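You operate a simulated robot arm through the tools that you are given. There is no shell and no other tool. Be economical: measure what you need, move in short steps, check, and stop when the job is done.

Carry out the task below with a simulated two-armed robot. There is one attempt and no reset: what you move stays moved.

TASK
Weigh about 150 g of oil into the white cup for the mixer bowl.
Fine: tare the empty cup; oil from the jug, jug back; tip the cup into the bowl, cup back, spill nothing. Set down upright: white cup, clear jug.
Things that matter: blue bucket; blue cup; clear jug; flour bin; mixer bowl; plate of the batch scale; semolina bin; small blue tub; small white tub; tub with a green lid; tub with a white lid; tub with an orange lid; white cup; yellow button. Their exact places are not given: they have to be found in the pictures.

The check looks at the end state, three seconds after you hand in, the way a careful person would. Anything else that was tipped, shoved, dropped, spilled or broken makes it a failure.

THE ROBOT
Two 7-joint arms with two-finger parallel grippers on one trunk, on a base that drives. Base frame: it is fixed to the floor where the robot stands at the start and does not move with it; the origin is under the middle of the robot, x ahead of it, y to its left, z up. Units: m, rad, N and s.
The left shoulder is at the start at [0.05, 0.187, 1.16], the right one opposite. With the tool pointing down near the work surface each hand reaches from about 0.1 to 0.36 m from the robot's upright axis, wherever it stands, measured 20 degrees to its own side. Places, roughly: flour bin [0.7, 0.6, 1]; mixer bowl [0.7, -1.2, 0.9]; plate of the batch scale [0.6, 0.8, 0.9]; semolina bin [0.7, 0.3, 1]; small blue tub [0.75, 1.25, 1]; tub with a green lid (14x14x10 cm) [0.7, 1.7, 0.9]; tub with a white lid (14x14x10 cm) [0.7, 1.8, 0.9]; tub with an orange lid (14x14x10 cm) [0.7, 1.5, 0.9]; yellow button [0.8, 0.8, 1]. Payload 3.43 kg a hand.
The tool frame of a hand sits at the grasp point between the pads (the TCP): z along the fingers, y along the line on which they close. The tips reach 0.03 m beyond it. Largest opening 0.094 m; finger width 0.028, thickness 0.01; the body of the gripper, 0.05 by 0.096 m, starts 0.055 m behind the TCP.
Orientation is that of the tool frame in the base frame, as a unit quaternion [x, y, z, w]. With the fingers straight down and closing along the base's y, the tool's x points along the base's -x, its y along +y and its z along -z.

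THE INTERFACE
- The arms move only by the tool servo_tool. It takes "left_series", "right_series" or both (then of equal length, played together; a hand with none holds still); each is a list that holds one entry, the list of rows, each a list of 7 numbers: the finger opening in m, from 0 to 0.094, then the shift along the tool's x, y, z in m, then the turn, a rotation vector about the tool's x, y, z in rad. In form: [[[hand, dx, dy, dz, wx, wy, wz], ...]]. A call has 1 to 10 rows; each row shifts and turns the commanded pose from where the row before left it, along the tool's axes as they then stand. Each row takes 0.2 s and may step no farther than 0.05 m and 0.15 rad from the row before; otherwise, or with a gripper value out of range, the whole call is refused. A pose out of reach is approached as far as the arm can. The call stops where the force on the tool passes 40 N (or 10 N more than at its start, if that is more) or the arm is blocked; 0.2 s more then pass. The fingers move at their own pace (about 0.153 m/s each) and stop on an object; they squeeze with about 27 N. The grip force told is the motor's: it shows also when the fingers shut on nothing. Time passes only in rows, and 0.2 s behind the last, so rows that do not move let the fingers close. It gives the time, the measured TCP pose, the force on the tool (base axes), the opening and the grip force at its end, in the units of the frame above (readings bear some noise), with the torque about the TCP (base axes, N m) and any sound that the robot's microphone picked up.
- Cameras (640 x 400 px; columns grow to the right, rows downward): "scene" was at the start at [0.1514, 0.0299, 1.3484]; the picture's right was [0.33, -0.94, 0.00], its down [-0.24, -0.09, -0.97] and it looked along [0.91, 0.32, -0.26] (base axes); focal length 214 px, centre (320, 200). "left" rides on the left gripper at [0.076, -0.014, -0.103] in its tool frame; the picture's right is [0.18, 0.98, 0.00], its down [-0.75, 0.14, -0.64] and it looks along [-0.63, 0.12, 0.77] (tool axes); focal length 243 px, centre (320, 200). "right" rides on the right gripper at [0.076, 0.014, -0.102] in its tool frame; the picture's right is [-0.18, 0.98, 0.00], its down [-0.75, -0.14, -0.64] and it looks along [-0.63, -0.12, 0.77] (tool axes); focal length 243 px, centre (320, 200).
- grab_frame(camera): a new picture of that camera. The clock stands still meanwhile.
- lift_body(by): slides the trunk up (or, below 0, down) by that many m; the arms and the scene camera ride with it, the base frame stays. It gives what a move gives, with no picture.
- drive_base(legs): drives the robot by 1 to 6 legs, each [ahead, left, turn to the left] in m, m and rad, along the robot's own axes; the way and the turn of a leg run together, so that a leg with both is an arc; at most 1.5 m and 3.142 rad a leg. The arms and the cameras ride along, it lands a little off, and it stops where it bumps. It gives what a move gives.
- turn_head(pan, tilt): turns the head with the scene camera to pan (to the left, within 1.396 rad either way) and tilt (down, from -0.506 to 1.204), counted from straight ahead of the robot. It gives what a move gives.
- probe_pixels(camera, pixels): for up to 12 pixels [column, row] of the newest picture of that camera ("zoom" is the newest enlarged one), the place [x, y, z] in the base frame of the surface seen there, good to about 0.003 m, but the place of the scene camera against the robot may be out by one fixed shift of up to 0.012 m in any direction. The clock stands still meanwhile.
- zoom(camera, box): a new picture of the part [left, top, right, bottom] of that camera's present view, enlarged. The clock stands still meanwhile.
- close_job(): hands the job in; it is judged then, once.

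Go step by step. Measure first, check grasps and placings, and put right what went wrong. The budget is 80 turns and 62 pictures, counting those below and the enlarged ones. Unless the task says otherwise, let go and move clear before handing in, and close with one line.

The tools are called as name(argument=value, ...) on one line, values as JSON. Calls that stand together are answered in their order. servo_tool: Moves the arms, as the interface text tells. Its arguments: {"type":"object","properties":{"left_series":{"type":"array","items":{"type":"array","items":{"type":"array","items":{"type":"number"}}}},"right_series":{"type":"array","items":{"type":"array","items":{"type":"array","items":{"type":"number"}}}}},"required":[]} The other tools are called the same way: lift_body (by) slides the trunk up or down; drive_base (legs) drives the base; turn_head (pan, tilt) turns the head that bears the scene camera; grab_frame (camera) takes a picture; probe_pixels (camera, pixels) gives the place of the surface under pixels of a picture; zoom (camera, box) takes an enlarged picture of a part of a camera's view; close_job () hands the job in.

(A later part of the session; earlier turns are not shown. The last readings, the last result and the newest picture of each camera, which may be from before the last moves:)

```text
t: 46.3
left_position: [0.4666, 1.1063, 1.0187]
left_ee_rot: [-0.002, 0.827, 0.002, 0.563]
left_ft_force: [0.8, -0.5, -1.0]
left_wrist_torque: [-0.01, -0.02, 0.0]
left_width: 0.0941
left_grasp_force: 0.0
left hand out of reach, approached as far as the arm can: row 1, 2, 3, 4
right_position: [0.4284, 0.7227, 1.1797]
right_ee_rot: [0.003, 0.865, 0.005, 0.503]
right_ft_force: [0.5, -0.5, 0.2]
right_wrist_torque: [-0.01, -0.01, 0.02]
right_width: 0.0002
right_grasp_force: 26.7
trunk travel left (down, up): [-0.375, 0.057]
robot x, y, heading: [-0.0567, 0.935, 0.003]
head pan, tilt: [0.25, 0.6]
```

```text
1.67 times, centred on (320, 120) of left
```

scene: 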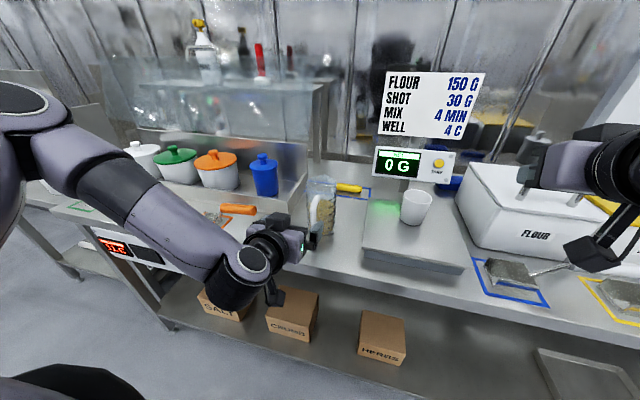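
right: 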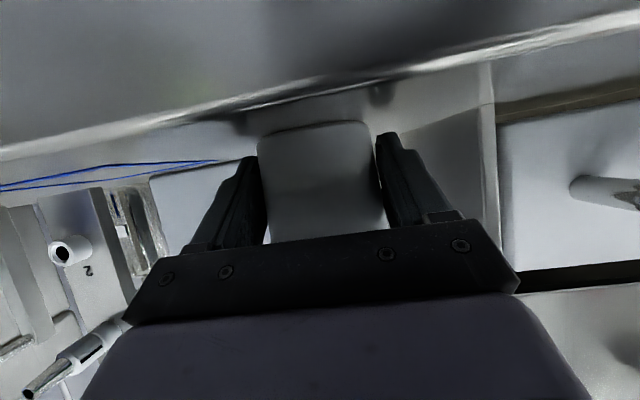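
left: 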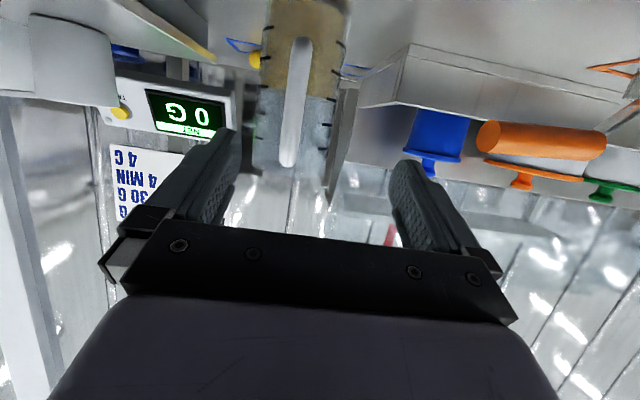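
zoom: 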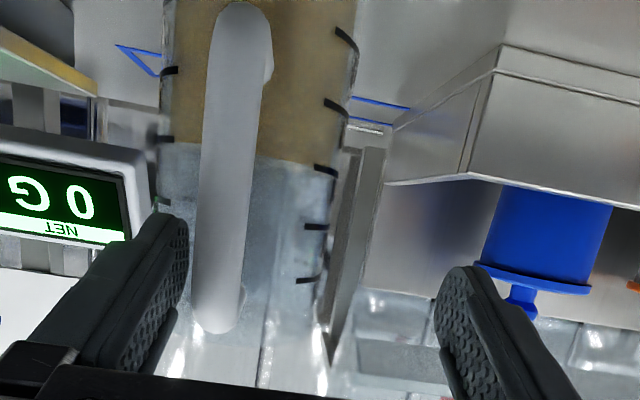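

The hand stopped 33 mm left and 27 mm high (limit of the arm there), with the handle inside the open fingers. I let the base and trunk make up the difference.

drive_base(legs=[[0, -0.034, 0]])

lift_body(by=-0.025)

grab_frame(camera="left")

```text
t: 47.3
left_position: [0.467, 1.0714, 1.0183]
left_ee_rot: [-0.002, 0.826, 0.001, 0.563]
left_ft_force: [-0.4, 0.2, -0.2]
left_wrist_torque: [-0.03, 0.0, 0.02]
left_width: 0.0938
left_grasp_force: 0.0
right_position: [0.4292, 0.6885, 1.1783]
right_ee_rot: [0.003, 0.865, 0.006, 0.502]
right_ft_force: [0.4, 0.7, -0.1]
right_wrist_torque: [0.0, -0.01, -0.01]
right_width: 0.0
right_grasp_force: 26.4
trunk travel left (down, up): [-0.375, 0.057]
robot x, y, heading: [-0.0577, 0.9011, 0.007]
head pan, tilt: [0.25, 0.6]
```

```text
t: 48.0
left_position: [0.4676, 1.0719, 0.9946]
left_ee_rot: [-0.002, 0.826, 0.001, 0.564]
left_ft_force: [-0.1, 0.2, -0.7]
left_wrist_torque: [0.01, 0.0, 0.02]
left_width: 0.0939
left_grasp_force: 0.0
right_position: [0.428, 0.6892, 1.1545]
right_ee_rot: [0.002, 0.865, 0.006, 0.502]
right_ft_force: [-0.6, 0.2, 0.4]
right_wrist_torque: [-0.01, 0.0, -0.02]
right_width: 0.0
right_grasp_force: 27.2
trunk travel left (down, up): [-0.35, 0.082]
robot x, y, heading: [-0.0603, 0.9008, 0.009]
head pan, tilt: [0.25, 0.6]
```

```text
35 pictures are left
```

left: 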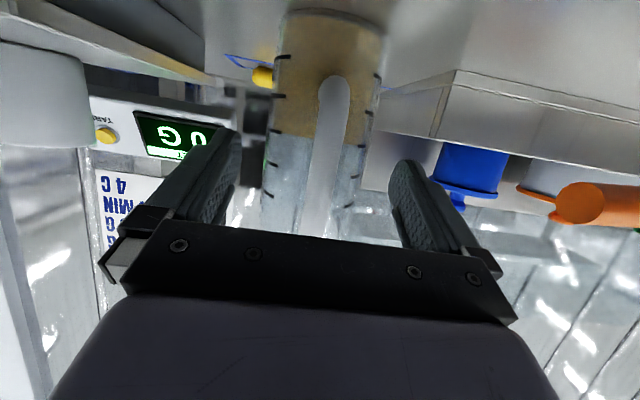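

Handle centred between the fingers at TCP (0.468,1.072,0.995). Close on it.

servo_tool(left_series=[[[0.0, 0, 0, 0.003, 0, 0, 0], [0.0, 0, 0, 0, 0, 0, 0], [0.0, 0, 0, 0, 0, 0, 0], [0.0, 0, 0, 0, 0, 0, 0]]])

lift_body(by=0.04)

grab_frame(camera="scene")

grab_frame(camera="left")

```text
t: 49.0
left_position: [0.4696, 1.0724, 0.9944]
left_ee_rot: [-0.002, 0.826, 0.001, 0.563]
left_ft_force: [-0.7, -0.7, -0.2]
left_wrist_torque: [0.0, 0.01, 0.0]
left_width: 0.0188
left_grasp_force: 27.2
right_position: [0.4294, 0.6893, 1.1537]
right_ee_rot: [0.001, 0.864, 0.006, 0.503]
right_ft_force: [0.7, -0.5, 0.7]
right_wrist_torque: [0.01, -0.03, -0.01]
right_width: 0.0002
right_grasp_force: 26.8
trunk travel left (down, up): [-0.35, 0.082]
robot x, y, heading: [-0.055, 0.8989, 0.01]
head pan, tilt: [0.25, 0.6]
```

```text
t: 49.9
left_position: [0.4696, 1.0733, 1.0344]
left_ee_rot: [-0.002, 0.827, 0.001, 0.562]
left_ft_force: [-0.7, 0.4, -4.2]
left_wrist_torque: [0.01, 0.25, -0.01]
left_width: 0.0189
left_grasp_force: 26.7
right_position: [0.4295, 0.6901, 1.1943]
right_ee_rot: [0.002, 0.865, 0.006, 0.501]
right_ft_force: [-0.2, 0.5, -0.1]
right_wrist_torque: [0.02, 0.0, 0.03]
right_width: 0.0
right_grasp_force: 27.1
trunk travel left (down, up): [-0.39, 0.042]
robot x, y, heading: [-0.0587, 0.9006, 0.008]
head pan, tilt: [0.25, 0.6]
```

```text
34 pictures are left
```

scene: 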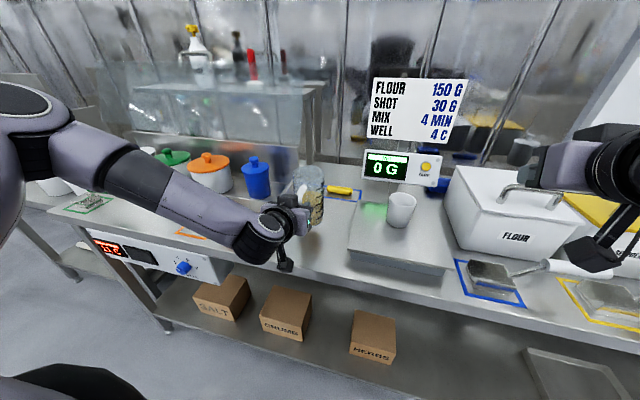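

```text
33 pictures are left
```

left: 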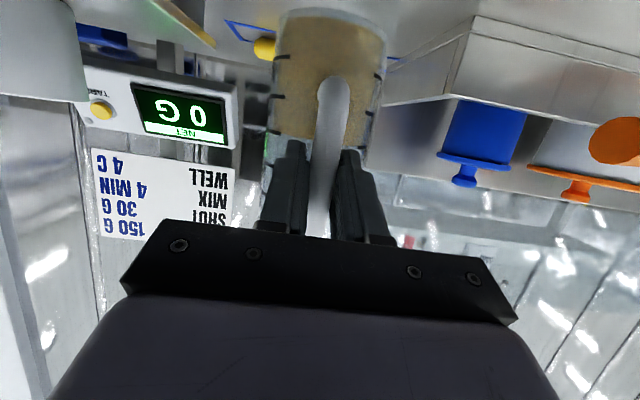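

The jug is held level and lifted (4.2 N). Raise it well above the cup's rim.

lift_body(by=0.04)

servo_tool(left_series=[[[0.0, -0.0186, 0, -0.0073, 0, 0, 0], [0.0, -0.0186, 0, -0.0073, 0, 0, 0], [0.0, -0.0186, 0, -0.0073, 0, 0, 0], [0.0, -0.0186, 0, -0.0073, 0, 0, 0], [0.0, 0, 0, 0, 0, 0, 0]]])

```text
t: 50.7
left_position: [0.4705, 1.0733, 1.0733]
left_ee_rot: [-0.003, 0.827, 0.002, 0.562]
left_ft_force: [-0.7, -0.4, -3.5]
left_wrist_torque: [-0.01, 0.24, -0.02]
left_width: 0.0185
left_grasp_force: 26.5
right_position: [0.4296, 0.6903, 1.233]
right_ee_rot: [0.001, 0.866, 0.007, 0.501]
right_ft_force: [-0.8, -0.2, 0.5]
right_wrist_torque: [0.02, 0.0, 0.04]
right_width: 0.0
right_grasp_force: 27.1
trunk travel left (down, up): [-0.43, 0.002]
robot x, y, heading: [-0.0567, 0.8963, 0.01]
head pan, tilt: [0.25, 0.6]
```

```text
t: 51.9
left_position: [0.4696, 1.0741, 1.1551]
left_ee_rot: [-0.002, 0.827, 0.001, 0.562]
left_ft_force: [0.6, 0.1, -4.0]
left_wrist_torque: [0.0, 0.28, 0.0]
left_width: 0.0188
left_grasp_force: 26.8
right_position: [0.4291, 0.6904, 1.2341]
right_ee_rot: [0.003, 0.865, 0.005, 0.502]
right_ft_force: [0.0, 1.1, -0.1]
right_wrist_torque: [-0.01, -0.01, -0.01]
right_width: 0.0
right_grasp_force: 27.6
trunk travel left (down, up): [-0.43, 0.002]
robot x, y, heading: [-0.0587, 0.9051, 0.005]
head pan, tilt: [0.25, 0.6]
```

Raised to z 1.155 (jug bottom ≈1.053). Drive right to bring it over the cup's line.

drive_base(legs=[[0, -0.245, 0]])

turn_head(pan=0.1, tilt=0.5)

grab_frame(camera="scene")

grab_frame(camera="left")

```text
t: 54.6
left_position: [0.4715, 0.8322, 1.1542]
left_ee_rot: [-0.003, 0.827, 0.002, 0.562]
left_ft_force: [0.3, 0.6, -4.0]
left_wrist_torque: [-0.01, 0.28, -0.03]
left_width: 0.0187
left_grasp_force: 26.5
right_position: [0.4325, 0.4473, 1.2339]
right_ee_rot: [0.002, 0.865, 0.006, 0.502]
right_ft_force: [0.6, 0.4, -0.5]
right_wrist_torque: [0.0, -0.01, 0.02]
right_width: 0.0004
right_grasp_force: 27.1
trunk travel left (down, up): [-0.43, 0.002]
robot x, y, heading: [-0.0588, 0.6606, 0.012]
head pan, tilt: [0.25, 0.6]
```

```text
t: 55.3
left_position: [0.4696, 0.8331, 1.1557]
left_ee_rot: [-0.003, 0.827, 0.001, 0.562]
left_ft_force: [0.3, -0.6, -3.6]
left_wrist_torque: [0.03, 0.25, -0.03]
left_width: 0.0186
left_grasp_force: 27.1
right_position: [0.4312, 0.4485, 1.2333]
right_ee_rot: [0.001, 0.865, 0.006, 0.502]
right_ft_force: [-0.7, 0.8, -0.3]
right_wrist_torque: [0.03, 0.0, -0.03]
right_width: 0.0003
right_grasp_force: 26.7
trunk travel left (down, up): [-0.43, 0.002]
robot x, y, heading: [-0.057, 0.6569, 0.011]
head pan, tilt: [0.099, 0.499]
```

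```text
32 pictures are left
```

scene: 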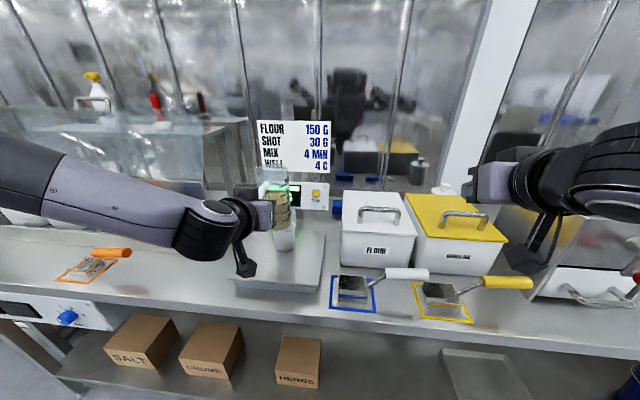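

```text
31 pictures are left
```

left: 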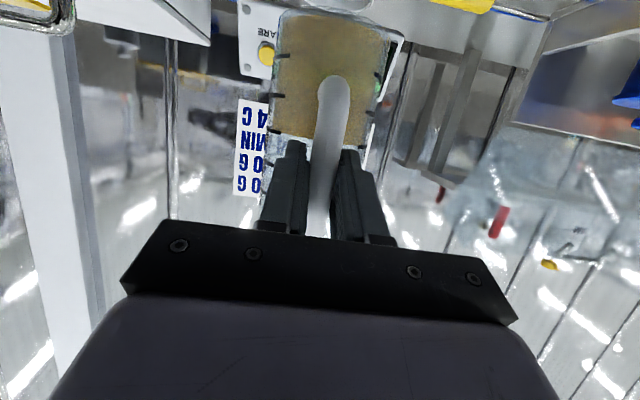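

The jug is over the plate line but hides the display from the head. I shift the hand 0.1 left and then the base 0.1 right, so the display becomes visible past the jug.

servo_tool(left_series=[[[0.0, 0, 0.025, 0, 0, 0, 0], [0.0, 0, 0.025, 0, 0, 0, 0], [0.0, 0, 0.025, 0, 0, 0, 0], [0.0, 0, 0.025, 0, 0, 0, 0], [0.0, 0, 0, 0, 0, 0, 0]]])

drive_base(legs=[[0, -0.105, 0]])

turn_head(pan=0.35, tilt=0.45)

grab_frame(camera="scene")

```text
t: 56.5
left_position: [0.4704, 0.9326, 1.1544]
left_ee_rot: [-0.003, 0.827, 0.002, 0.562]
left_ft_force: [-0.1, 0.0, -3.9]
left_wrist_torque: [0.03, 0.26, -0.04]
left_width: 0.0187
left_grasp_force: 26.3
right_position: [0.4307, 0.4492, 1.2341]
right_ee_rot: [0.001, 0.865, 0.007, 0.501]
right_ft_force: [0.7, -0.6, -0.6]
right_wrist_torque: [-0.01, -0.03, 0.02]
right_width: 0.0
right_grasp_force: 26.3
trunk travel left (down, up): [-0.43, 0.002]
robot x, y, heading: [-0.0552, 0.66, 0.008]
head pan, tilt: [0.099, 0.499]
```

```text
t: 58.1
left_position: [0.4721, 0.8289, 1.156]
left_ee_rot: [-0.003, 0.827, 0.001, 0.562]
left_ft_force: [-0.1, 0.0, -3.8]
left_wrist_torque: [-0.02, 0.3, 0.02]
left_width: 0.0187
left_grasp_force: 27.0
right_position: [0.4327, 0.3453, 1.2334]
right_ee_rot: [0.0, 0.865, 0.007, 0.502]
right_ft_force: [-0.3, -0.3, 0.0]
right_wrist_torque: [-0.01, 0.02, -0.03]
right_width: 0.0
right_grasp_force: 26.8
trunk travel left (down, up): [-0.43, 0.002]
robot x, y, heading: [-0.0552, 0.5532, 0.01]
head pan, tilt: [0.099, 0.499]
```

```text
t: 58.9
left_position: [0.4713, 0.8288, 1.1544]
left_ee_rot: [-0.004, 0.827, 0.002, 0.562]
left_ft_force: [0.9, -0.5, -4.7]
left_wrist_torque: [-0.03, 0.29, -0.01]
left_width: 0.0186
left_grasp_force: 26.6
right_position: [0.4321, 0.3453, 1.2335]
right_ee_rot: [0.001, 0.865, 0.007, 0.502]
right_ft_force: [0.4, -0.2, 0.2]
right_wrist_torque: [-0.02, 0.0, -0.02]
right_width: 0.0
right_grasp_force: 27.0
trunk travel left (down, up): [-0.43, 0.002]
robot x, y, heading: [-0.0532, 0.5547, 0.007]
head pan, tilt: [0.351, 0.45]
```

```text
30 pictures are left
```

scene: 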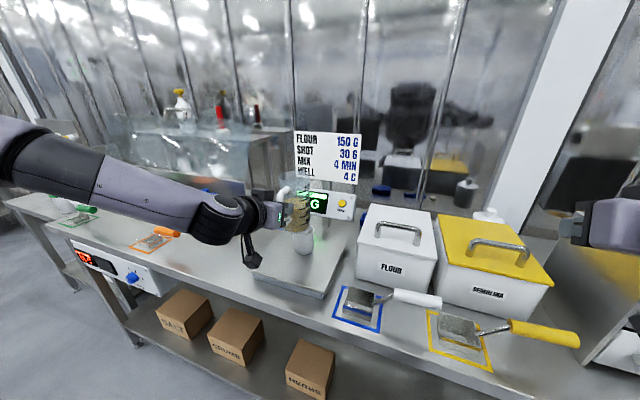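

Display partially visible beside the jug. Tilt the jug forward by 43° high above the cup, still short of pouring, and look.

servo_tool(left_series=[[[0.0, 0, 0, 0, 0, 0.125, 0], [0.0, 0, 0, 0, 0, 0.125, 0], [0.0, 0, 0, 0, 0, 0.125, 0], [0.0, 0, 0, 0, 0, 0.125, 0], [0.0, 0, 0, 0, 0, 0.125, 0], [0.0, 0, 0, 0, 0, 0.125, 0], [0.0, 0, 0, 0, 0, 0, 0]]])

zoom(camera="scene", box=[220, 140, 380, 280])

```text
t: 60.5
left_position: [0.4714, 0.8294, 1.1549]
left_ee_rot: [-0.004, 0.975, 0.0, 0.22]
left_ft_force: [-0.1, 0.3, -3.3]
left_wrist_torque: [-0.02, 0.11, -0.01]
left_width: 0.0187
left_grasp_force: 26.7
right_position: [0.4316, 0.345, 1.2335]
right_ee_rot: [0.001, 0.865, 0.007, 0.502]
right_ft_force: [-0.1, 0.0, 0.1]
right_wrist_torque: [0.0, 0.01, 0.0]
right_width: 0.0002
right_grasp_force: 27.0
trunk travel left (down, up): [-0.43, 0.002]
robot x, y, heading: [-0.0546, 0.5538, 0.012]
head pan, tilt: [0.351, 0.45]
```

```text
2.86 times, centred on (300, 210) of scene
```

zoom: 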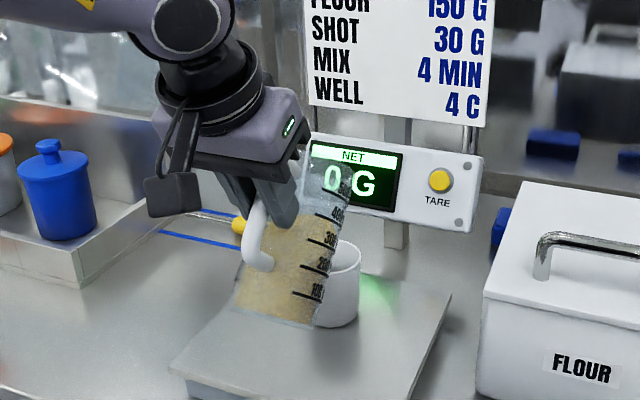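

The jug is tilted, and the display "0 G" remains readable through the clear wall. Probe marks and lip to locate the jug.

probe_pixels(camera="zoom", pixels=[[350, 172], [335, 217], [325, 243], [312, 268], [302, 296], [312, 322], [240, 300], [258, 215], [350, 250], [340, 250], [318, 160], [345, 185]])

grab_frame(camera="left")

```text
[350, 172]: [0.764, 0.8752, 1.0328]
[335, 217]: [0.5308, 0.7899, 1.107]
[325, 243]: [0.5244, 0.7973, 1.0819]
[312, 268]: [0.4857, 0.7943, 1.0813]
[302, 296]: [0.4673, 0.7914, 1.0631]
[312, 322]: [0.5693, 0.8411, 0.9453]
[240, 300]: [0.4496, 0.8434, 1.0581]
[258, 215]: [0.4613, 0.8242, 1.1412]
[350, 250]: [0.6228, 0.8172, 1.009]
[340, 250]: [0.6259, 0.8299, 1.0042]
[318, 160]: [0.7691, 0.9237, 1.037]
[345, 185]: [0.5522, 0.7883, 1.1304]
```

```text
28 pictures are left
```

left: 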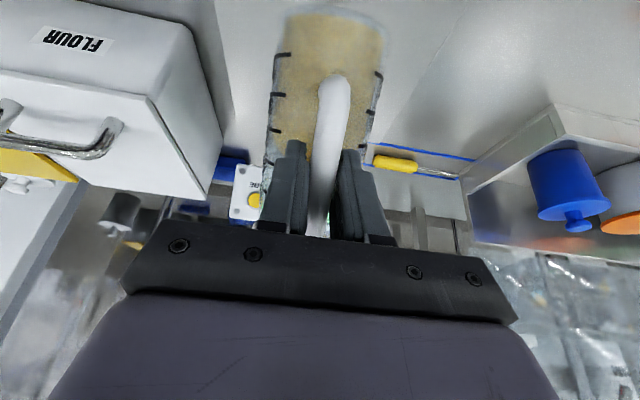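

No slip in the grip. Lip computed at about (0.596,0.829,1.11); cup centre (0.597,0.829), rim 1.018. Lower 2 cm, forward 8 mm, and tilt to ~49°.

servo_tool(left_series=[[[0.0, 0.0007, 0, 0.0107, 0, 0, 0], [0.0, 0.0007, 0, 0.0107, 0, 0, 0], [0.0, 0, 0, 0, 0, 0.05, 0], [0.0, 0, 0, 0, 0, 0.05, 0], [0.0, 0, 0, 0, 0, 0, 0], [0.0, 0, 0, 0, 0, 0, 0]]])

zoom(camera="scene", box=[240, 160, 360, 270])

```text
t: 61.9
left_position: [0.4791, 0.8292, 1.1341]
left_ee_rot: [-0.005, 0.985, 0.0, 0.171]
left_ft_force: [-0.2, -0.1, -4.4]
left_wrist_torque: [0.0, 0.06, -0.01]
left_width: 0.0186
left_grasp_force: 27.4
right_position: [0.4329, 0.3446, 1.2336]
right_ee_rot: [0.0, 0.864, 0.006, 0.503]
right_ft_force: [0.1, -0.5, -0.1]
right_wrist_torque: [0.02, 0.01, -0.02]
right_width: 0.0001
right_grasp_force: 27.0
trunk travel left (down, up): [-0.43, 0.002]
robot x, y, heading: [-0.0516, 0.5499, 0.012]
head pan, tilt: [0.351, 0.45]
```

```text
3.64 times, centred on (300, 215) of scene
```

zoom: 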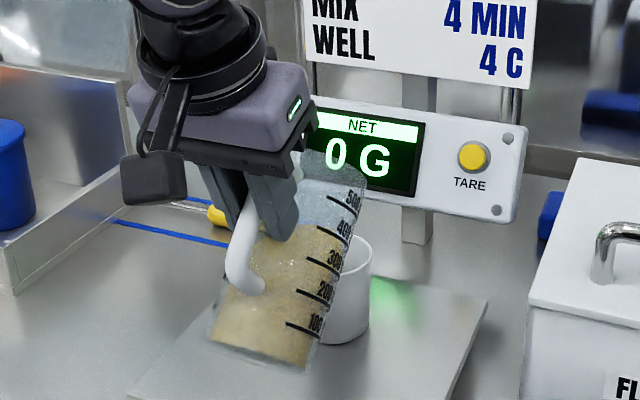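

Still 0 G; oil well short of the lip. Tilt further 0.12 rad and wait.

servo_tool(left_series=[[[0.0, 0, 0, 0, 0, 0.04, 0], [0.0, 0, 0, 0, 0, 0.04, 0], [0.0, 0, 0, 0, 0, 0.04, 0], [0.0, 0, 0, 0, 0, 0, 0], [0.0, 0, 0, 0, 0, 0, 0], [0.0, 0, 0, 0, 0, 0, 0]]])

zoom(camera="scene", box=[240, 160, 360, 270])

```text
t: 63.3
left_position: [0.4781, 0.8293, 1.1336]
left_ee_rot: [-0.003, 0.994, 0.001, 0.111]
left_ft_force: [0.3, -0.4, -4.2]
left_wrist_torque: [-0.01, 0.07, 0.0]
left_width: 0.0188
left_grasp_force: 27.3
right_position: [0.4337, 0.3459, 1.2336]
right_ee_rot: [0.001, 0.865, 0.006, 0.502]
right_ft_force: [0.0, 0.4, -0.7]
right_wrist_torque: [-0.04, -0.01, 0.01]
right_width: 0.0
right_grasp_force: 27.6
trunk travel left (down, up): [-0.43, 0.002]
robot x, y, heading: [-0.0532, 0.5545, 0.007]
head pan, tilt: [0.351, 0.45]
```

```text
3.64 times, centred on (300, 215) of scene
```

zoom: 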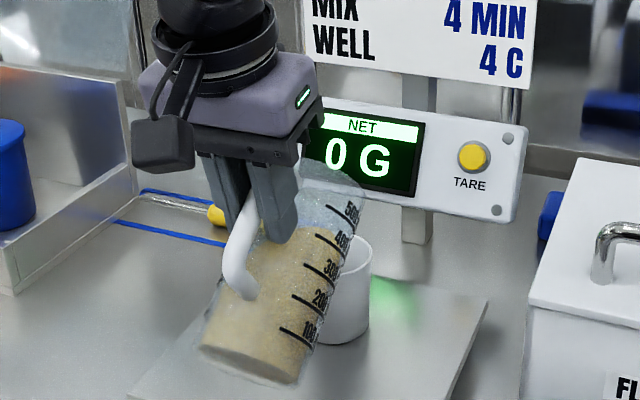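

Still 0 G at 56°. Continue 0.08 rad.

servo_tool(left_series=[[[0.0, 0, 0, 0, 0, 0.04, 0], [0.0, 0, 0, 0, 0, 0.04, 0], [0.0, 0, 0, 0, 0, 0, 0], [0.0, 0, 0, 0, 0, 0, 0], [0.0, 0, 0, 0, 0, 0, 0]]])

zoom(camera="scene", box=[240, 160, 360, 270])

```text
t: 64.5
left_position: [0.4788, 0.8291, 1.1344]
left_ee_rot: [-0.003, 0.997, 0.0, 0.073]
left_ft_force: [-0.2, -0.4, -4.4]
left_wrist_torque: [0.01, 0.06, -0.01]
left_width: 0.0189
left_grasp_force: 26.8
right_position: [0.433, 0.3453, 1.2345]
right_ee_rot: [0.0, 0.865, 0.007, 0.502]
right_ft_force: [-0.5, 0.6, -1.1]
right_wrist_torque: [-0.01, 0.01, 0.01]
right_width: 0.0002
right_grasp_force: 26.7
trunk travel left (down, up): [-0.43, 0.002]
robot x, y, heading: [-0.0565, 0.5523, 0.009]
head pan, tilt: [0.351, 0.45]
```

```text
3.64 times, centred on (300, 215) of scene
```

zoom: 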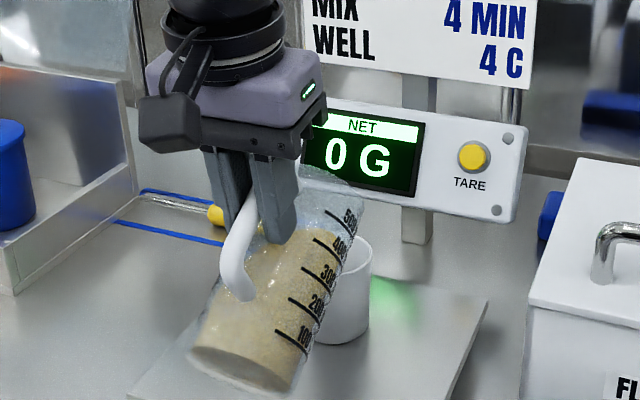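

60° and the oil is creeping past the 400 mark towards the lip. Another 0.06 rad.

servo_tool(left_series=[[[0.0, 0, 0, 0, 0, 0.03, 0], [0.0, 0, 0, 0, 0, 0.03, 0], [0.0, 0, 0, 0, 0, 0, 0], [0.0, 0, 0, 0, 0, 0, 0], [0.0, 0, 0, 0, 0, 0, 0], [0.0, 0, 0, 0, 0, 0, 0]]])

zoom(camera="scene", box=[240, 160, 360, 270])

```text
t: 65.9
left_position: [0.4793, 0.8291, 1.1341]
left_ee_rot: [-0.004, 0.999, 0.0, 0.042]
left_ft_force: [0.6, 0.0, -4.6]
left_wrist_torque: [0.02, 0.03, -0.02]
left_width: 0.0184
left_grasp_force: 27.3
right_position: [0.4332, 0.3451, 1.2325]
right_ee_rot: [0.001, 0.865, 0.006, 0.502]
right_ft_force: [-0.2, -0.3, 0.3]
right_wrist_torque: [-0.02, -0.02, -0.02]
right_width: 0.0
right_grasp_force: 26.6
trunk travel left (down, up): [-0.43, 0.002]
robot x, y, heading: [-0.0528, 0.5581, 0.013]
head pan, tilt: [0.351, 0.45]
```

```text
3.64 times, centred on (300, 215) of scene
```

zoom: 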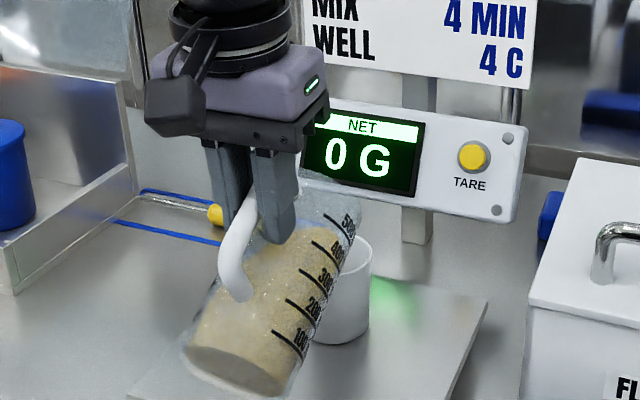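

64°, no flow yet. The lip has moved back to x≈0.577, so I shift 10 mm forward, and tilt 0.06 more while compensating.

servo_tool(left_series=[[[0.0, -0.01, 0, -0.004, 0, 0, 0], [0.0, -0.0028, 0, -0.0029, 0, 0.03, 0], [0.0, -0.0028, 0, -0.0029, 0, 0.03, 0], [0.0, 0, 0, 0, 0, 0, 0], [0.0, 0, 0, 0, 0, 0, 0], [0.0, 0, 0, 0, 0, 0, 0], [0.0, 0, 0, 0, 0, 0, 0]]])

zoom(camera="scene", box=[240, 160, 360, 270])

```text
t: 67.5
left_position: [0.4943, 0.8292, 1.1465]
left_ee_rot: [-0.003, 1.0, 0.0, 0.013]
left_ft_force: [-0.7, 0.8, -3.8]
left_wrist_torque: [-0.01, 0.02, 0.0]
left_width: 0.0186
left_grasp_force: 27.1
right_position: [0.4322, 0.3451, 1.2331]
right_ee_rot: [0.001, 0.865, 0.006, 0.502]
right_ft_force: [0.2, -0.4, -0.1]
right_wrist_torque: [0.03, 0.0, -0.02]
right_width: 0.0003
right_grasp_force: 26.8
trunk travel left (down, up): [-0.43, 0.002]
robot x, y, heading: [-0.0528, 0.5521, 0.008]
head pan, tilt: [0.351, 0.45]
```

```text
3.64 times, centred on (300, 215) of scene
```

zoom: 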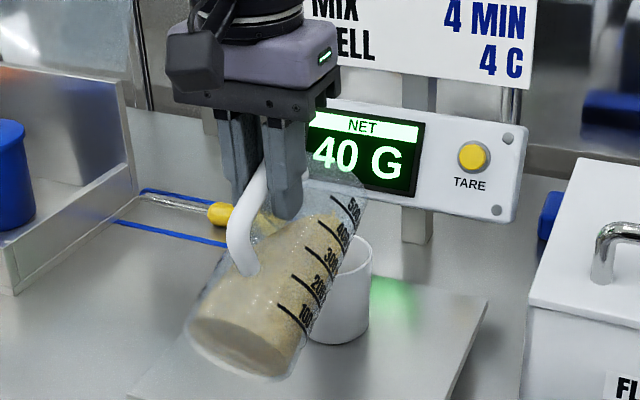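

Pouring works: 40 G at 67°. A smaller step of 0.04 rad, with waiting.

servo_tool(left_series=[[[0.0, -0.0018, 0, -0.002, 0, 0.02, 0], [0.0, -0.0018, 0, -0.002, 0, 0.02, 0], [0.0, 0, 0, 0, 0, 0, 0], [0.0, 0, 0, 0, 0, 0, 0], [0.0, 0, 0, 0, 0, 0, 0], [0.0, 0, 0, 0, 0, 0, 0]]])

zoom(camera="scene", box=[240, 160, 360, 270])

```text
t: 68.9
left_position: [0.4897, 0.8316, 1.1485]
left_ee_rot: [-0.004, 1.0, -0.001, -0.006]
left_ft_force: [0.0, 0.1, -3.5]
left_wrist_torque: [0.0, -0.01, 0.01]
left_width: 0.0186
left_grasp_force: 27.2
left hand out of reach, approached as far as the arm can: row 1, 2
right_position: [0.4327, 0.3453, 1.2333]
right_ee_rot: [0.0, 0.865, 0.007, 0.502]
right_ft_force: [-1.0, 0.3, 0.6]
right_wrist_torque: [0.04, -0.01, -0.01]
right_width: 0.0
right_grasp_force: 27.5
trunk travel left (down, up): [-0.43, 0.002]
robot x, y, heading: [-0.0518, 0.5508, 0.006]
head pan, tilt: [0.351, 0.45]
```

```text
3.64 times, centred on (300, 215) of scene
```

zoom: 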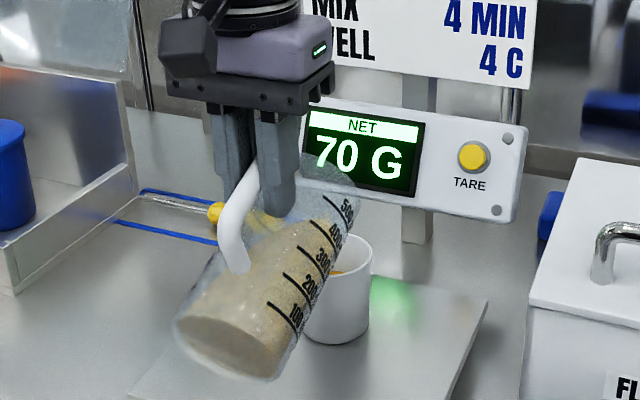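

70 G now; the arm is at its forward reach, so I drive the base 1.5 cm ahead for room and read again.

drive_base(legs=[[0.015, 0, 0]])

servo_tool(left_series=[[[0.0, 0, 0, 0, 0, 0.02, 0], [0.0, 0, 0, 0, 0, 0.02, 0], [0.0, 0, 0, 0, 0, 0, 0], [0.0, 0, 0, 0, 0, 0, 0], [0.0, 0, 0, 0, 0, 0, 0], [0.0, 0, 0, 0, 0, 0, 0]]])

zoom(camera="scene", box=[240, 160, 360, 270])

```text
t: 69.6
left_position: [0.5057, 0.8329, 1.149]
left_ee_rot: [-0.003, 1.0, 0.0, -0.007]
left_ft_force: [0.0, 0.0, -3.0]
left_wrist_torque: [-0.02, -0.01, 0.02]
left_width: 0.0188
left_grasp_force: 27.2
right_position: [0.4489, 0.345, 1.2335]
right_ee_rot: [0.0, 0.865, 0.007, 0.501]
right_ft_force: [0.4, 0.4, 0.1]
right_wrist_torque: [0.02, -0.01, 0.0]
right_width: 0.0001
right_grasp_force: 26.6
trunk travel left (down, up): [-0.43, 0.002]
robot x, y, heading: [-0.0399, 0.5532, 0.007]
head pan, tilt: [0.351, 0.45]
```

```text
t: 71.0
left_position: [0.4981, 0.8362, 1.1493]
left_ee_rot: [-0.004, 1.0, -0.002, -0.025]
left_ft_force: [0.7, -0.6, -2.3]
left_wrist_torque: [0.02, 0.0, 0.03]
left_width: 0.0186
left_grasp_force: 27.2
left hand out of reach, approached as far as the arm can: row 2
right_position: [0.4473, 0.3451, 1.2339]
right_ee_rot: [0.001, 0.864, 0.006, 0.503]
right_ft_force: [0.3, -0.6, 0.1]
right_wrist_torque: [0.01, 0.0, -0.01]
right_width: 0.0
right_grasp_force: 26.5
trunk travel left (down, up): [-0.43, 0.002]
robot x, y, heading: [-0.0407, 0.5561, 0.008]
head pan, tilt: [0.351, 0.45]
```

```text
3.64 times, centred on (300, 215) of scene
```

zoom: 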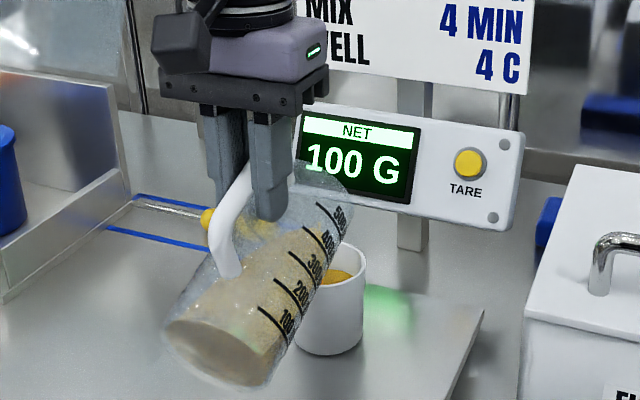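

100 G. Lip ≈(0.583,0.836). Drive 1.5 cm ahead again and 5 mm right, tilt 0.03.

drive_base(legs=[[0.018, -0.005, 0]])

servo_tool(left_series=[[[0.0, 0, 0, 0, 0, 0.015, 0], [0.0, 0, 0, 0, 0, 0.015, 0], [0.0, 0, 0, 0, 0, 0, 0], [0.0, 0, 0, 0, 0, 0, 0], [0.0, 0, 0, 0, 0, 0, 0], [0.0, 0, 0, 0, 0, 0, 0]]])

zoom(camera="scene", box=[240, 160, 360, 270])

```text
t: 71.8
left_position: [0.5176, 0.83, 1.1483]
left_ee_rot: [-0.003, 1.0, -0.002, -0.027]
left_ft_force: [0.7, 0.0, -2.3]
left_wrist_torque: [0.06, 0.01, -0.02]
left_width: 0.0185
left_grasp_force: 27.6
right_position: [0.4657, 0.3401, 1.2333]
right_ee_rot: [0.001, 0.865, 0.006, 0.502]
right_ft_force: [-0.5, -0.5, -0.4]
right_wrist_torque: [0.0, -0.01, 0.02]
right_width: 0.0
right_grasp_force: 26.6
trunk travel left (down, up): [-0.43, 0.002]
robot x, y, heading: [-0.0186, 0.5503, 0.007]
head pan, tilt: [0.351, 0.45]
```

```text
t: 73.2
left_position: [0.512, 0.8319, 1.1489]
left_ee_rot: [-0.004, 0.999, -0.002, -0.039]
left_ft_force: [0.6, -0.2, -2.9]
left_wrist_torque: [0.02, -0.01, -0.01]
left_width: 0.0185
left_grasp_force: 27.1
left hand out of reach, approached as far as the arm can: row 2
right_position: [0.4649, 0.3411, 1.2348]
right_ee_rot: [0.0, 0.865, 0.007, 0.502]
right_ft_force: [-0.8, 0.0, 0.6]
right_wrist_torque: [0.02, 0.0, -0.01]
right_width: 0.0001
right_grasp_force: 26.8
trunk travel left (down, up): [-0.43, 0.002]
robot x, y, heading: [-0.023, 0.5479, 0.008]
head pan, tilt: [0.351, 0.45]
```

```text
3.64 times, centred on (300, 215) of scene
```

zoom: 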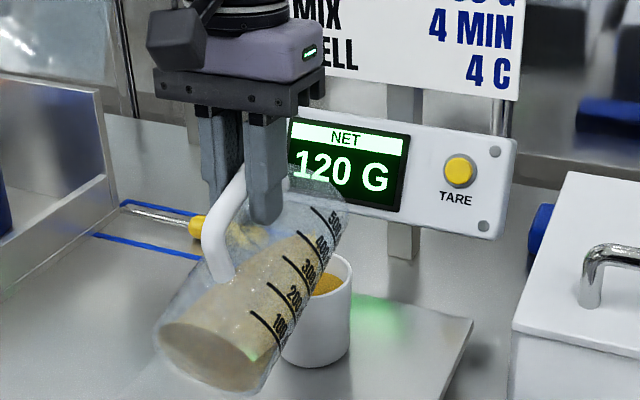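

120 G. Tilt 0.03 more.

servo_tool(left_series=[[[0.0, 0, 0, 0, 0, 0.015, 0], [0.0, 0, 0, 0, 0, 0.015, 0], [0.0, 0, 0, 0, 0, 0, 0], [0.0, 0, 0, 0, 0, 0, 0], [0.0, 0, 0, 0, 0, 0, 0], [0.0, 0, 0, 0, 0, 0, 0]]])

zoom(camera="scene", box=[240, 160, 360, 270])

```text
t: 74.6
left_position: [0.5073, 0.8338, 1.1486]
left_ee_rot: [-0.004, 0.999, -0.002, -0.054]
left_ft_force: [-0.1, -0.6, -3.1]
left_wrist_torque: [0.02, 0.01, 0.01]
left_width: 0.0185
left_grasp_force: 26.8
left hand out of reach, approached as far as the arm can: row 2
right_position: [0.4659, 0.34, 1.2339]
right_ee_rot: [0.0, 0.865, 0.007, 0.502]
right_ft_force: [0.2, 0.6, -0.1]
right_wrist_torque: [-0.03, 0.02, -0.01]
right_width: 0.0001
right_grasp_force: 27.5
trunk travel left (down, up): [-0.43, 0.002]
robot x, y, heading: [-0.0224, 0.5492, 0.005]
head pan, tilt: [0.351, 0.45]
```

```text
3.64 times, centred on (300, 215) of scene
```

zoom: 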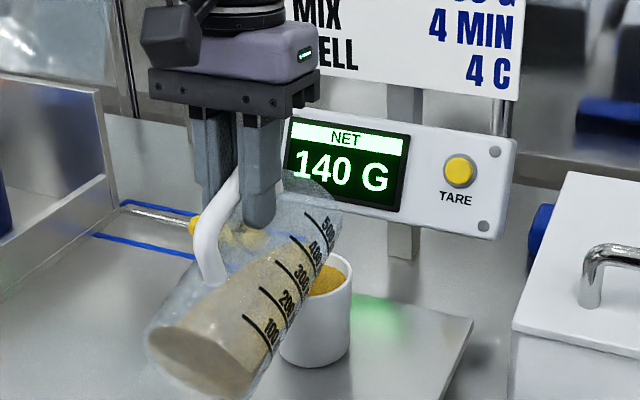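

140 G. One more small tilt of 0.015.

servo_tool(left_series=[[[0.0, 0, 0, 0, 0, 0.013, 0], [0.0, 0, 0, 0, 0, 0, 0], [0.0, 0, 0, 0, 0, 0, 0], [0.0, 0, 0, 0, 0, 0, 0]]])

zoom(camera="scene", box=[240, 160, 360, 270])

```text
t: 75.6
left_position: [0.5047, 0.836, 1.1468]
left_ee_rot: [-0.004, 0.998, -0.001, -0.061]
left_ft_force: [-0.6, 0.5, -3.0]
left_wrist_torque: [0.01, 0.01, -0.01]
left_width: 0.0186
left_grasp_force: 27.2
right_position: [0.4662, 0.3409, 1.2338]
right_ee_rot: [0.001, 0.864, 0.006, 0.503]
right_ft_force: [-0.4, 0.6, 0.2]
right_wrist_torque: [0.03, 0.01, 0.01]
right_width: 0.0001
right_grasp_force: 27.6
trunk travel left (down, up): [-0.43, 0.002]
robot x, y, heading: [-0.0232, 0.5523, 0.009]
head pan, tilt: [0.351, 0.45]
```

```text
3.64 times, centred on (300, 215) of scene
```

zoom: 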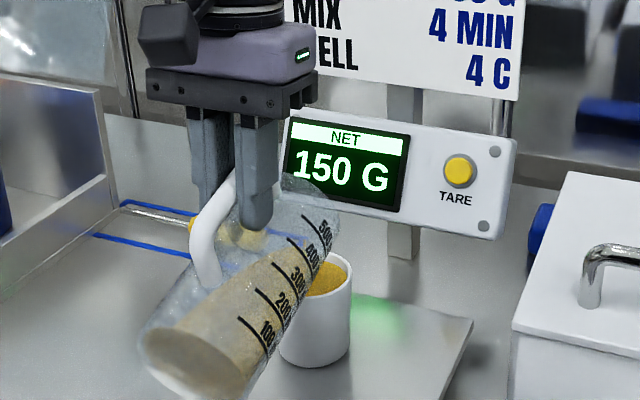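

150 G reached. Tilt back a little to stop the flow, then raise before uprighting so the jug's bottom clears the cup.

servo_tool(left_series=[[[0.0, 0, 0, 0, 0, -0.15, 0], [0.0, 0, 0, 0, 0, -0.15, 0], [0.0, 0, 0, -0.03, 0, 0, 0], [0.0, 0, 0, -0.03, 0, 0, 0], [0.0, 0, 0, -0.03, 0, 0, 0], [0.0, 0, 0, 0, 0, 0, 0]]])

```text
t: 77.0
left_position: [0.492, 0.8366, 1.2376]
left_ee_rot: [-0.003, 0.996, -0.002, 0.088]
left_ft_force: [0.6, -0.1, -1.8]
left_wrist_torque: [0.0, 0.04, -0.01]
left_width: 0.0184
left_grasp_force: 26.7
right_position: [0.4657, 0.3394, 1.2341]
right_ee_rot: [0.001, 0.865, 0.006, 0.502]
right_ft_force: [0.3, 0.0, 0.9]
right_wrist_torque: [0.0, 0.0, 0.0]
right_width: 0.0001
right_grasp_force: 27.0
trunk travel left (down, up): [-0.43, 0.002]
robot x, y, heading: [-0.0206, 0.5492, 0.01]
head pan, tilt: [0.351, 0.45]
```

At z 1.238, now rotate upright.

servo_tool(left_series=[[[0.0, 0, 0, 0, 0, -0.1454, 0], [0.0, 0, 0, 0, 0, -0.1454, 0], [0.0, 0, 0, 0, 0, -0.1454, 0], [0.0, 0, 0, 0, 0, -0.1454, 0], [0.0, 0, 0, 0, 0, -0.1454, 0], [0.0, 0, 0, 0, 0, -0.1454, 0], [0.0, 0, 0, 0, 0, -0.1454, 0], [0.0, 0, 0, 0, 0, 0, 0]]])

grab_frame(camera="scene")

```text
t: 78.8
left_position: [0.4913, 0.8347, 1.2375]
left_ee_rot: [-0.004, 0.827, 0.001, 0.562]
left_ft_force: [-0.6, -1.7, -2.3]
left_wrist_torque: [0.01, 0.19, 0.01]
left_width: 0.0187
left_grasp_force: 27.1
right_position: [0.4656, 0.3397, 1.2342]
right_ee_rot: [0.001, 0.864, 0.007, 0.503]
right_ft_force: [-0.3, -0.2, -0.9]
right_wrist_torque: [0.02, 0.02, 0.0]
right_width: 0.0001
right_grasp_force: 27.0
trunk travel left (down, up): [-0.43, 0.002]
robot x, y, heading: [-0.0231, 0.5481, 0.011]
head pan, tilt: [0.351, 0.45]
```

```text
17 pictures are left
```

scene: 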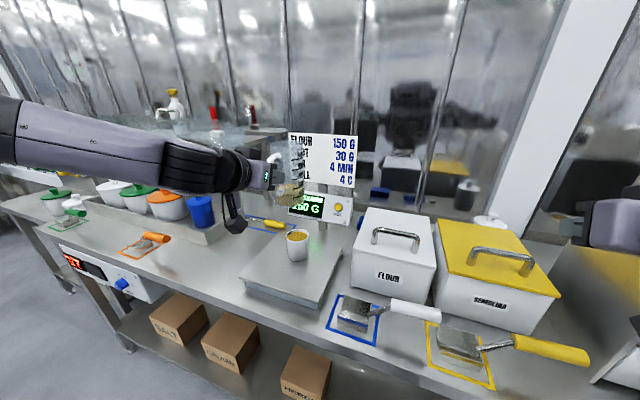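

The cup holds the oil upright. Carry the jug back to its place: drive left 0.238 and back 0.022, then lower partly.

drive_base(legs=[[-0.022, 0.238, 0]])

servo_tool(left_series=[[[0.0, 0.0186, 0, 0.0073, 0, 0, 0], [0.0, 0.0186, 0, 0.0073, 0, 0, 0], [0.0, 0.0186, 0, 0.0073, 0, 0, 0], [0.0, 0.0186, 0, 0.0073, 0, 0, 0], [0.0, 0.0186, 0, 0.0073, 0, 0, 0], [0.0, 0.0186, 0, 0.0073, 0, 0, 0], [0.0, 0.0, 0, 0.0, 0, 0, 0]]])

```text
t: 81.5
left_position: [0.4682, 1.0714, 1.2361]
left_ee_rot: [-0.003, 0.827, 0.0, 0.562]
left_ft_force: [-0.2, 0.6, -2.0]
left_wrist_torque: [-0.04, 0.15, 0.0]
left_width: 0.0186
left_grasp_force: 27.0
right_position: [0.4412, 0.5769, 1.2339]
right_ee_rot: [0.001, 0.865, 0.006, 0.502]
right_ft_force: [0.6, -0.2, -0.6]
right_wrist_torque: [-0.03, 0.01, 0.01]
right_width: 0.0
right_grasp_force: 27.3
trunk travel left (down, up): [-0.43, 0.002]
robot x, y, heading: [-0.0449, 0.785, 0.011]
head pan, tilt: [0.351, 0.45]
```

```text
t: 83.1
left_position: [0.4674, 1.0701, 1.1175]
left_ee_rot: [-0.005, 0.827, 0.002, 0.563]
left_ft_force: [0.6, -0.5, -3.0]
left_wrist_torque: [0.0, 0.15, -0.01]
left_width: 0.0186
left_grasp_force: 27.2
right_position: [0.4411, 0.5758, 1.2345]
right_ee_rot: [0.001, 0.864, 0.006, 0.503]
right_ft_force: [-0.4, 0.6, -0.4]
right_wrist_torque: [0.0, -0.02, 0.0]
right_width: 0.0
right_grasp_force: 27.3
trunk travel left (down, up): [-0.43, 0.002]
robot x, y, heading: [-0.0482, 0.7856, 0.01]
head pan, tilt: [0.351, 0.45]
```

Jug over its place at z 1.118. Lower by trunk 0.115, then look.

lift_body(by=-0.115)

turn_head(pan=0.3, tilt=0.5)

zoom(camera="scene", box=[200, 120, 440, 320])

```text
t: 84.6
left_position: [0.4672, 1.0713, 1.001]
left_ee_rot: [-0.004, 0.827, 0.001, 0.562]
left_ft_force: [0.4, -0.6, -2.4]
left_wrist_torque: [0.0, 0.17, 0.0]
left_width: 0.0183
left_grasp_force: 26.4
right_position: [0.4414, 0.5768, 1.1196]
right_ee_rot: [0.0, 0.865, 0.007, 0.502]
right_ft_force: [0.1, -1.0, -0.5]
right_wrist_torque: [-0.01, 0.02, 0.0]
right_width: 0.0001
right_grasp_force: 27.3
trunk travel left (down, up): [-0.315, 0.117]
robot x, y, heading: [-0.044, 0.7843, 0.003]
head pan, tilt: [0.351, 0.45]
```

```text
t: 85.2
left_position: [0.4675, 1.0711, 1.0015]
left_ee_rot: [-0.004, 0.827, 0.001, 0.562]
left_ft_force: [-0.1, 1.3, -2.4]
left_wrist_torque: [-0.03, 0.18, -0.04]
left_width: 0.0187
left_grasp_force: 27.4
right_position: [0.4417, 0.5777, 1.1193]
right_ee_rot: [0.001, 0.865, 0.006, 0.502]
right_ft_force: [0.8, -0.6, 0.3]
right_wrist_torque: [0.02, -0.01, 0.0]
right_width: 0.0001
right_grasp_force: 26.5
trunk travel left (down, up): [-0.315, 0.117]
robot x, y, heading: [-0.043, 0.7826, 0.006]
head pan, tilt: [0.3, 0.499]
```

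```text
2.00 times, centred on (320, 220) of scene
```

zoom: 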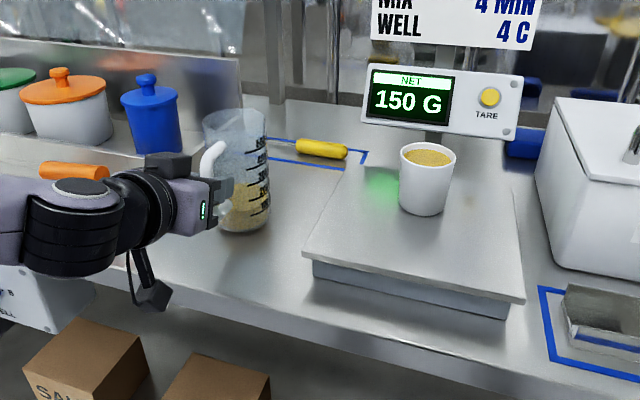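

Display 150 G confirmed, no spill seen; jug 7 mm above the bench. Lower it gently.

servo_tool(left_series=[[[0.0, 0.003, 0, 0.0015, 0, 0, 0], [0.0, 0.003, 0, 0.0015, 0, 0, 0], [0.0, 0.001, 0, 0.0003, 0, 0, 0], [0.0, 0, 0, 0, 0, 0, 0]]])

```text
t: 86.2
left_position: [0.4674, 1.0705, 0.9969]
left_ee_rot: [-0.005, 0.828, 0.002, 0.561]
left_ft_force: [-0.1, 0.1, 8.2]
left_wrist_torque: [0.03, -0.79, 0.0]
left_width: 0.0188
left_grasp_force: 26.8
right_position: [0.4407, 0.5763, 1.1191]
right_ee_rot: [0.001, 0.865, 0.007, 0.502]
right_ft_force: [-0.2, 0.2, -0.7]
right_wrist_torque: [0.0, 0.02, 0.02]
right_width: 0.0002
right_grasp_force: 27.2
trunk travel left (down, up): [-0.315, 0.117]
robot x, y, heading: [-0.0455, 0.7836, 0.006]
head pan, tilt: [0.3, 0.499]
```

Contact (8 N). Ease up 1.5 mm, open, and retreat straight back from the handle.

servo_tool(left_series=[[[0.0, -0.0013, 0, -0.0005, 0, 0, 0], [0.03, 0, 0, 0, 0, 0, 0], [0.06, 0, 0, 0, 0, 0, 0], [0.06, 0, 0, 0, 0, 0, 0], [0.06, 0.0073, 0, -0.0186, 0, 0, 0], [0.06, 0.0073, 0, -0.0186, 0, 0, 0], [0.06, 0.0073, 0, -0.0186, 0, 0, 0], [0.06, 0.0073, 0, -0.0186, 0, 0, 0]]])

zoom(camera="scene", box=[200, 120, 440, 320])

```text
t: 88.0
left_position: [0.3953, 1.0703, 1.0059]
left_ee_rot: [-0.004, 0.829, 0.001, 0.559]
left_ft_force: [0.7, -0.7, -0.6]
left_wrist_torque: [-0.03, 0.0, 0.01]
left_width: 0.06
left_grasp_force: 0.0
left hand out of reach, approached as far as the arm can: row 5, 7, 8
right_position: [0.4395, 0.5768, 1.1188]
right_ee_rot: [0.001, 0.865, 0.006, 0.502]
right_ft_force: [0.2, 0.6, 0.3]
right_wrist_torque: [0.0, -0.02, 0.02]
right_width: 0.0002
right_grasp_force: 26.8
trunk travel left (down, up): [-0.315, 0.117]
robot x, y, heading: [-0.0464, 0.7842, 0.004]
head pan, tilt: [0.3, 0.499]
```

```text
2.00 times, centred on (320, 220) of scene
```

zoom: 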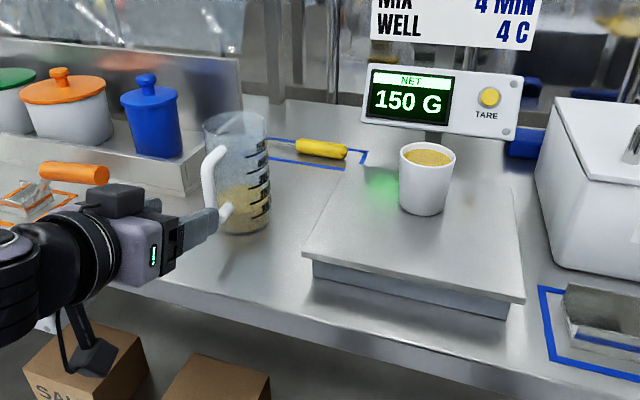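

Jug stands upright at its place, clear of the hand. Back off, raise the trunk, and reposition for the right hand to fetch the cup.

drive_base(legs=[[-0.1, 0, 0]])

lift_body(by=0.115)

drive_base(legs=[[0, 0.18, 0], [0.16, 0, 0]])

servo_tool(right_series=[[[0.094, 0.03, 0.015, 0.015, 0, 0, 0], [0.094, 0.03, 0.015, 0.015, 0, 0, 0], [0.094, 0.03, 0.015, 0.015, 0, 0, 0], [0.094, 0.03, 0.015, 0.015, 0, 0, 0]]])

```text
t: 89.1
left_position: [0.2947, 1.0715, 1.006]
left_ee_rot: [-0.006, 0.828, 0.003, 0.561]
left_ft_force: [0.2, -0.7, -0.9]
left_wrist_torque: [-0.03, -0.04, 0.01]
left_width: 0.0603
left_grasp_force: 0.0
right_position: [0.3419, 0.5783, 1.1202]
right_ee_rot: [0.0, 0.865, 0.008, 0.501]
right_ft_force: [-0.3, 0.2, 0.1]
right_wrist_torque: [0.0, 0.03, 0.01]
right_width: 0.0001
right_grasp_force: 27.3
trunk travel left (down, up): [-0.315, 0.117]
robot x, y, heading: [-0.1459, 0.7821, 0.014]
head pan, tilt: [0.3, 0.499]
```

```text
t: 90.6
left_position: [0.2955, 1.0707, 1.1207]
left_ee_rot: [-0.006, 0.829, 0.002, 0.56]
left_ft_force: [-0.3, -0.3, 0.0]
left_wrist_torque: [-0.02, 0.0, 0.01]
left_width: 0.0599
left_grasp_force: 0.0
right_position: [0.3427, 0.5781, 1.2349]
right_ee_rot: [-0.001, 0.865, 0.007, 0.502]
right_ft_force: [0.1, -0.8, -0.1]
right_wrist_torque: [-0.02, -0.02, 0.04]
right_width: 0.0002
right_grasp_force: 26.9
trunk travel left (down, up): [-0.43, 0.002]
robot x, y, heading: [-0.1442, 0.7853, 0.013]
head pan, tilt: [0.3, 0.499]
```

```text
t: 93.8
left_position: [0.4511, 1.2518, 1.1201]
left_ee_rot: [-0.004, 0.829, 0.001, 0.56]
left_ft_force: [0.3, -0.3, 0.2]
left_wrist_torque: [-0.04, 0.01, -0.02]
left_width: 0.0601
left_grasp_force: 0.0
right_position: [0.4981, 0.7565, 1.2326]
right_ee_rot: [0.0, 0.865, 0.007, 0.502]
right_ft_force: [0.1, 0.1, 0.1]
right_wrist_torque: [0.0, 0.03, -0.02]
right_width: 0.0001
right_grasp_force: 26.9
trunk travel left (down, up): [-0.43, 0.002]
robot x, y, heading: [0.01, 0.9664, 0.006]
head pan, tilt: [0.3, 0.499]
```

```text
t: 94.8
left_position: [0.4503, 1.2517, 1.1213]
left_ee_rot: [-0.003, 0.829, 0.001, 0.559]
left_ft_force: [0.2, -0.2, 0.2]
left_wrist_torque: [-0.01, 0.02, -0.03]
left_width: 0.0599
left_grasp_force: 0.1
right_position: [0.4892, 0.8194, 1.1002]
right_ee_rot: [0.001, 0.865, 0.007, 0.502]
right_ft_force: [0.1, -0.2, -0.1]
right_wrist_torque: [-0.01, 0.0, 0.02]
right_width: 0.0941
right_grasp_force: 0.2
trunk travel left (down, up): [-0.43, 0.002]
robot x, y, heading: [0.0149, 0.9685, 0.012]
head pan, tilt: [0.3, 0.499]
```

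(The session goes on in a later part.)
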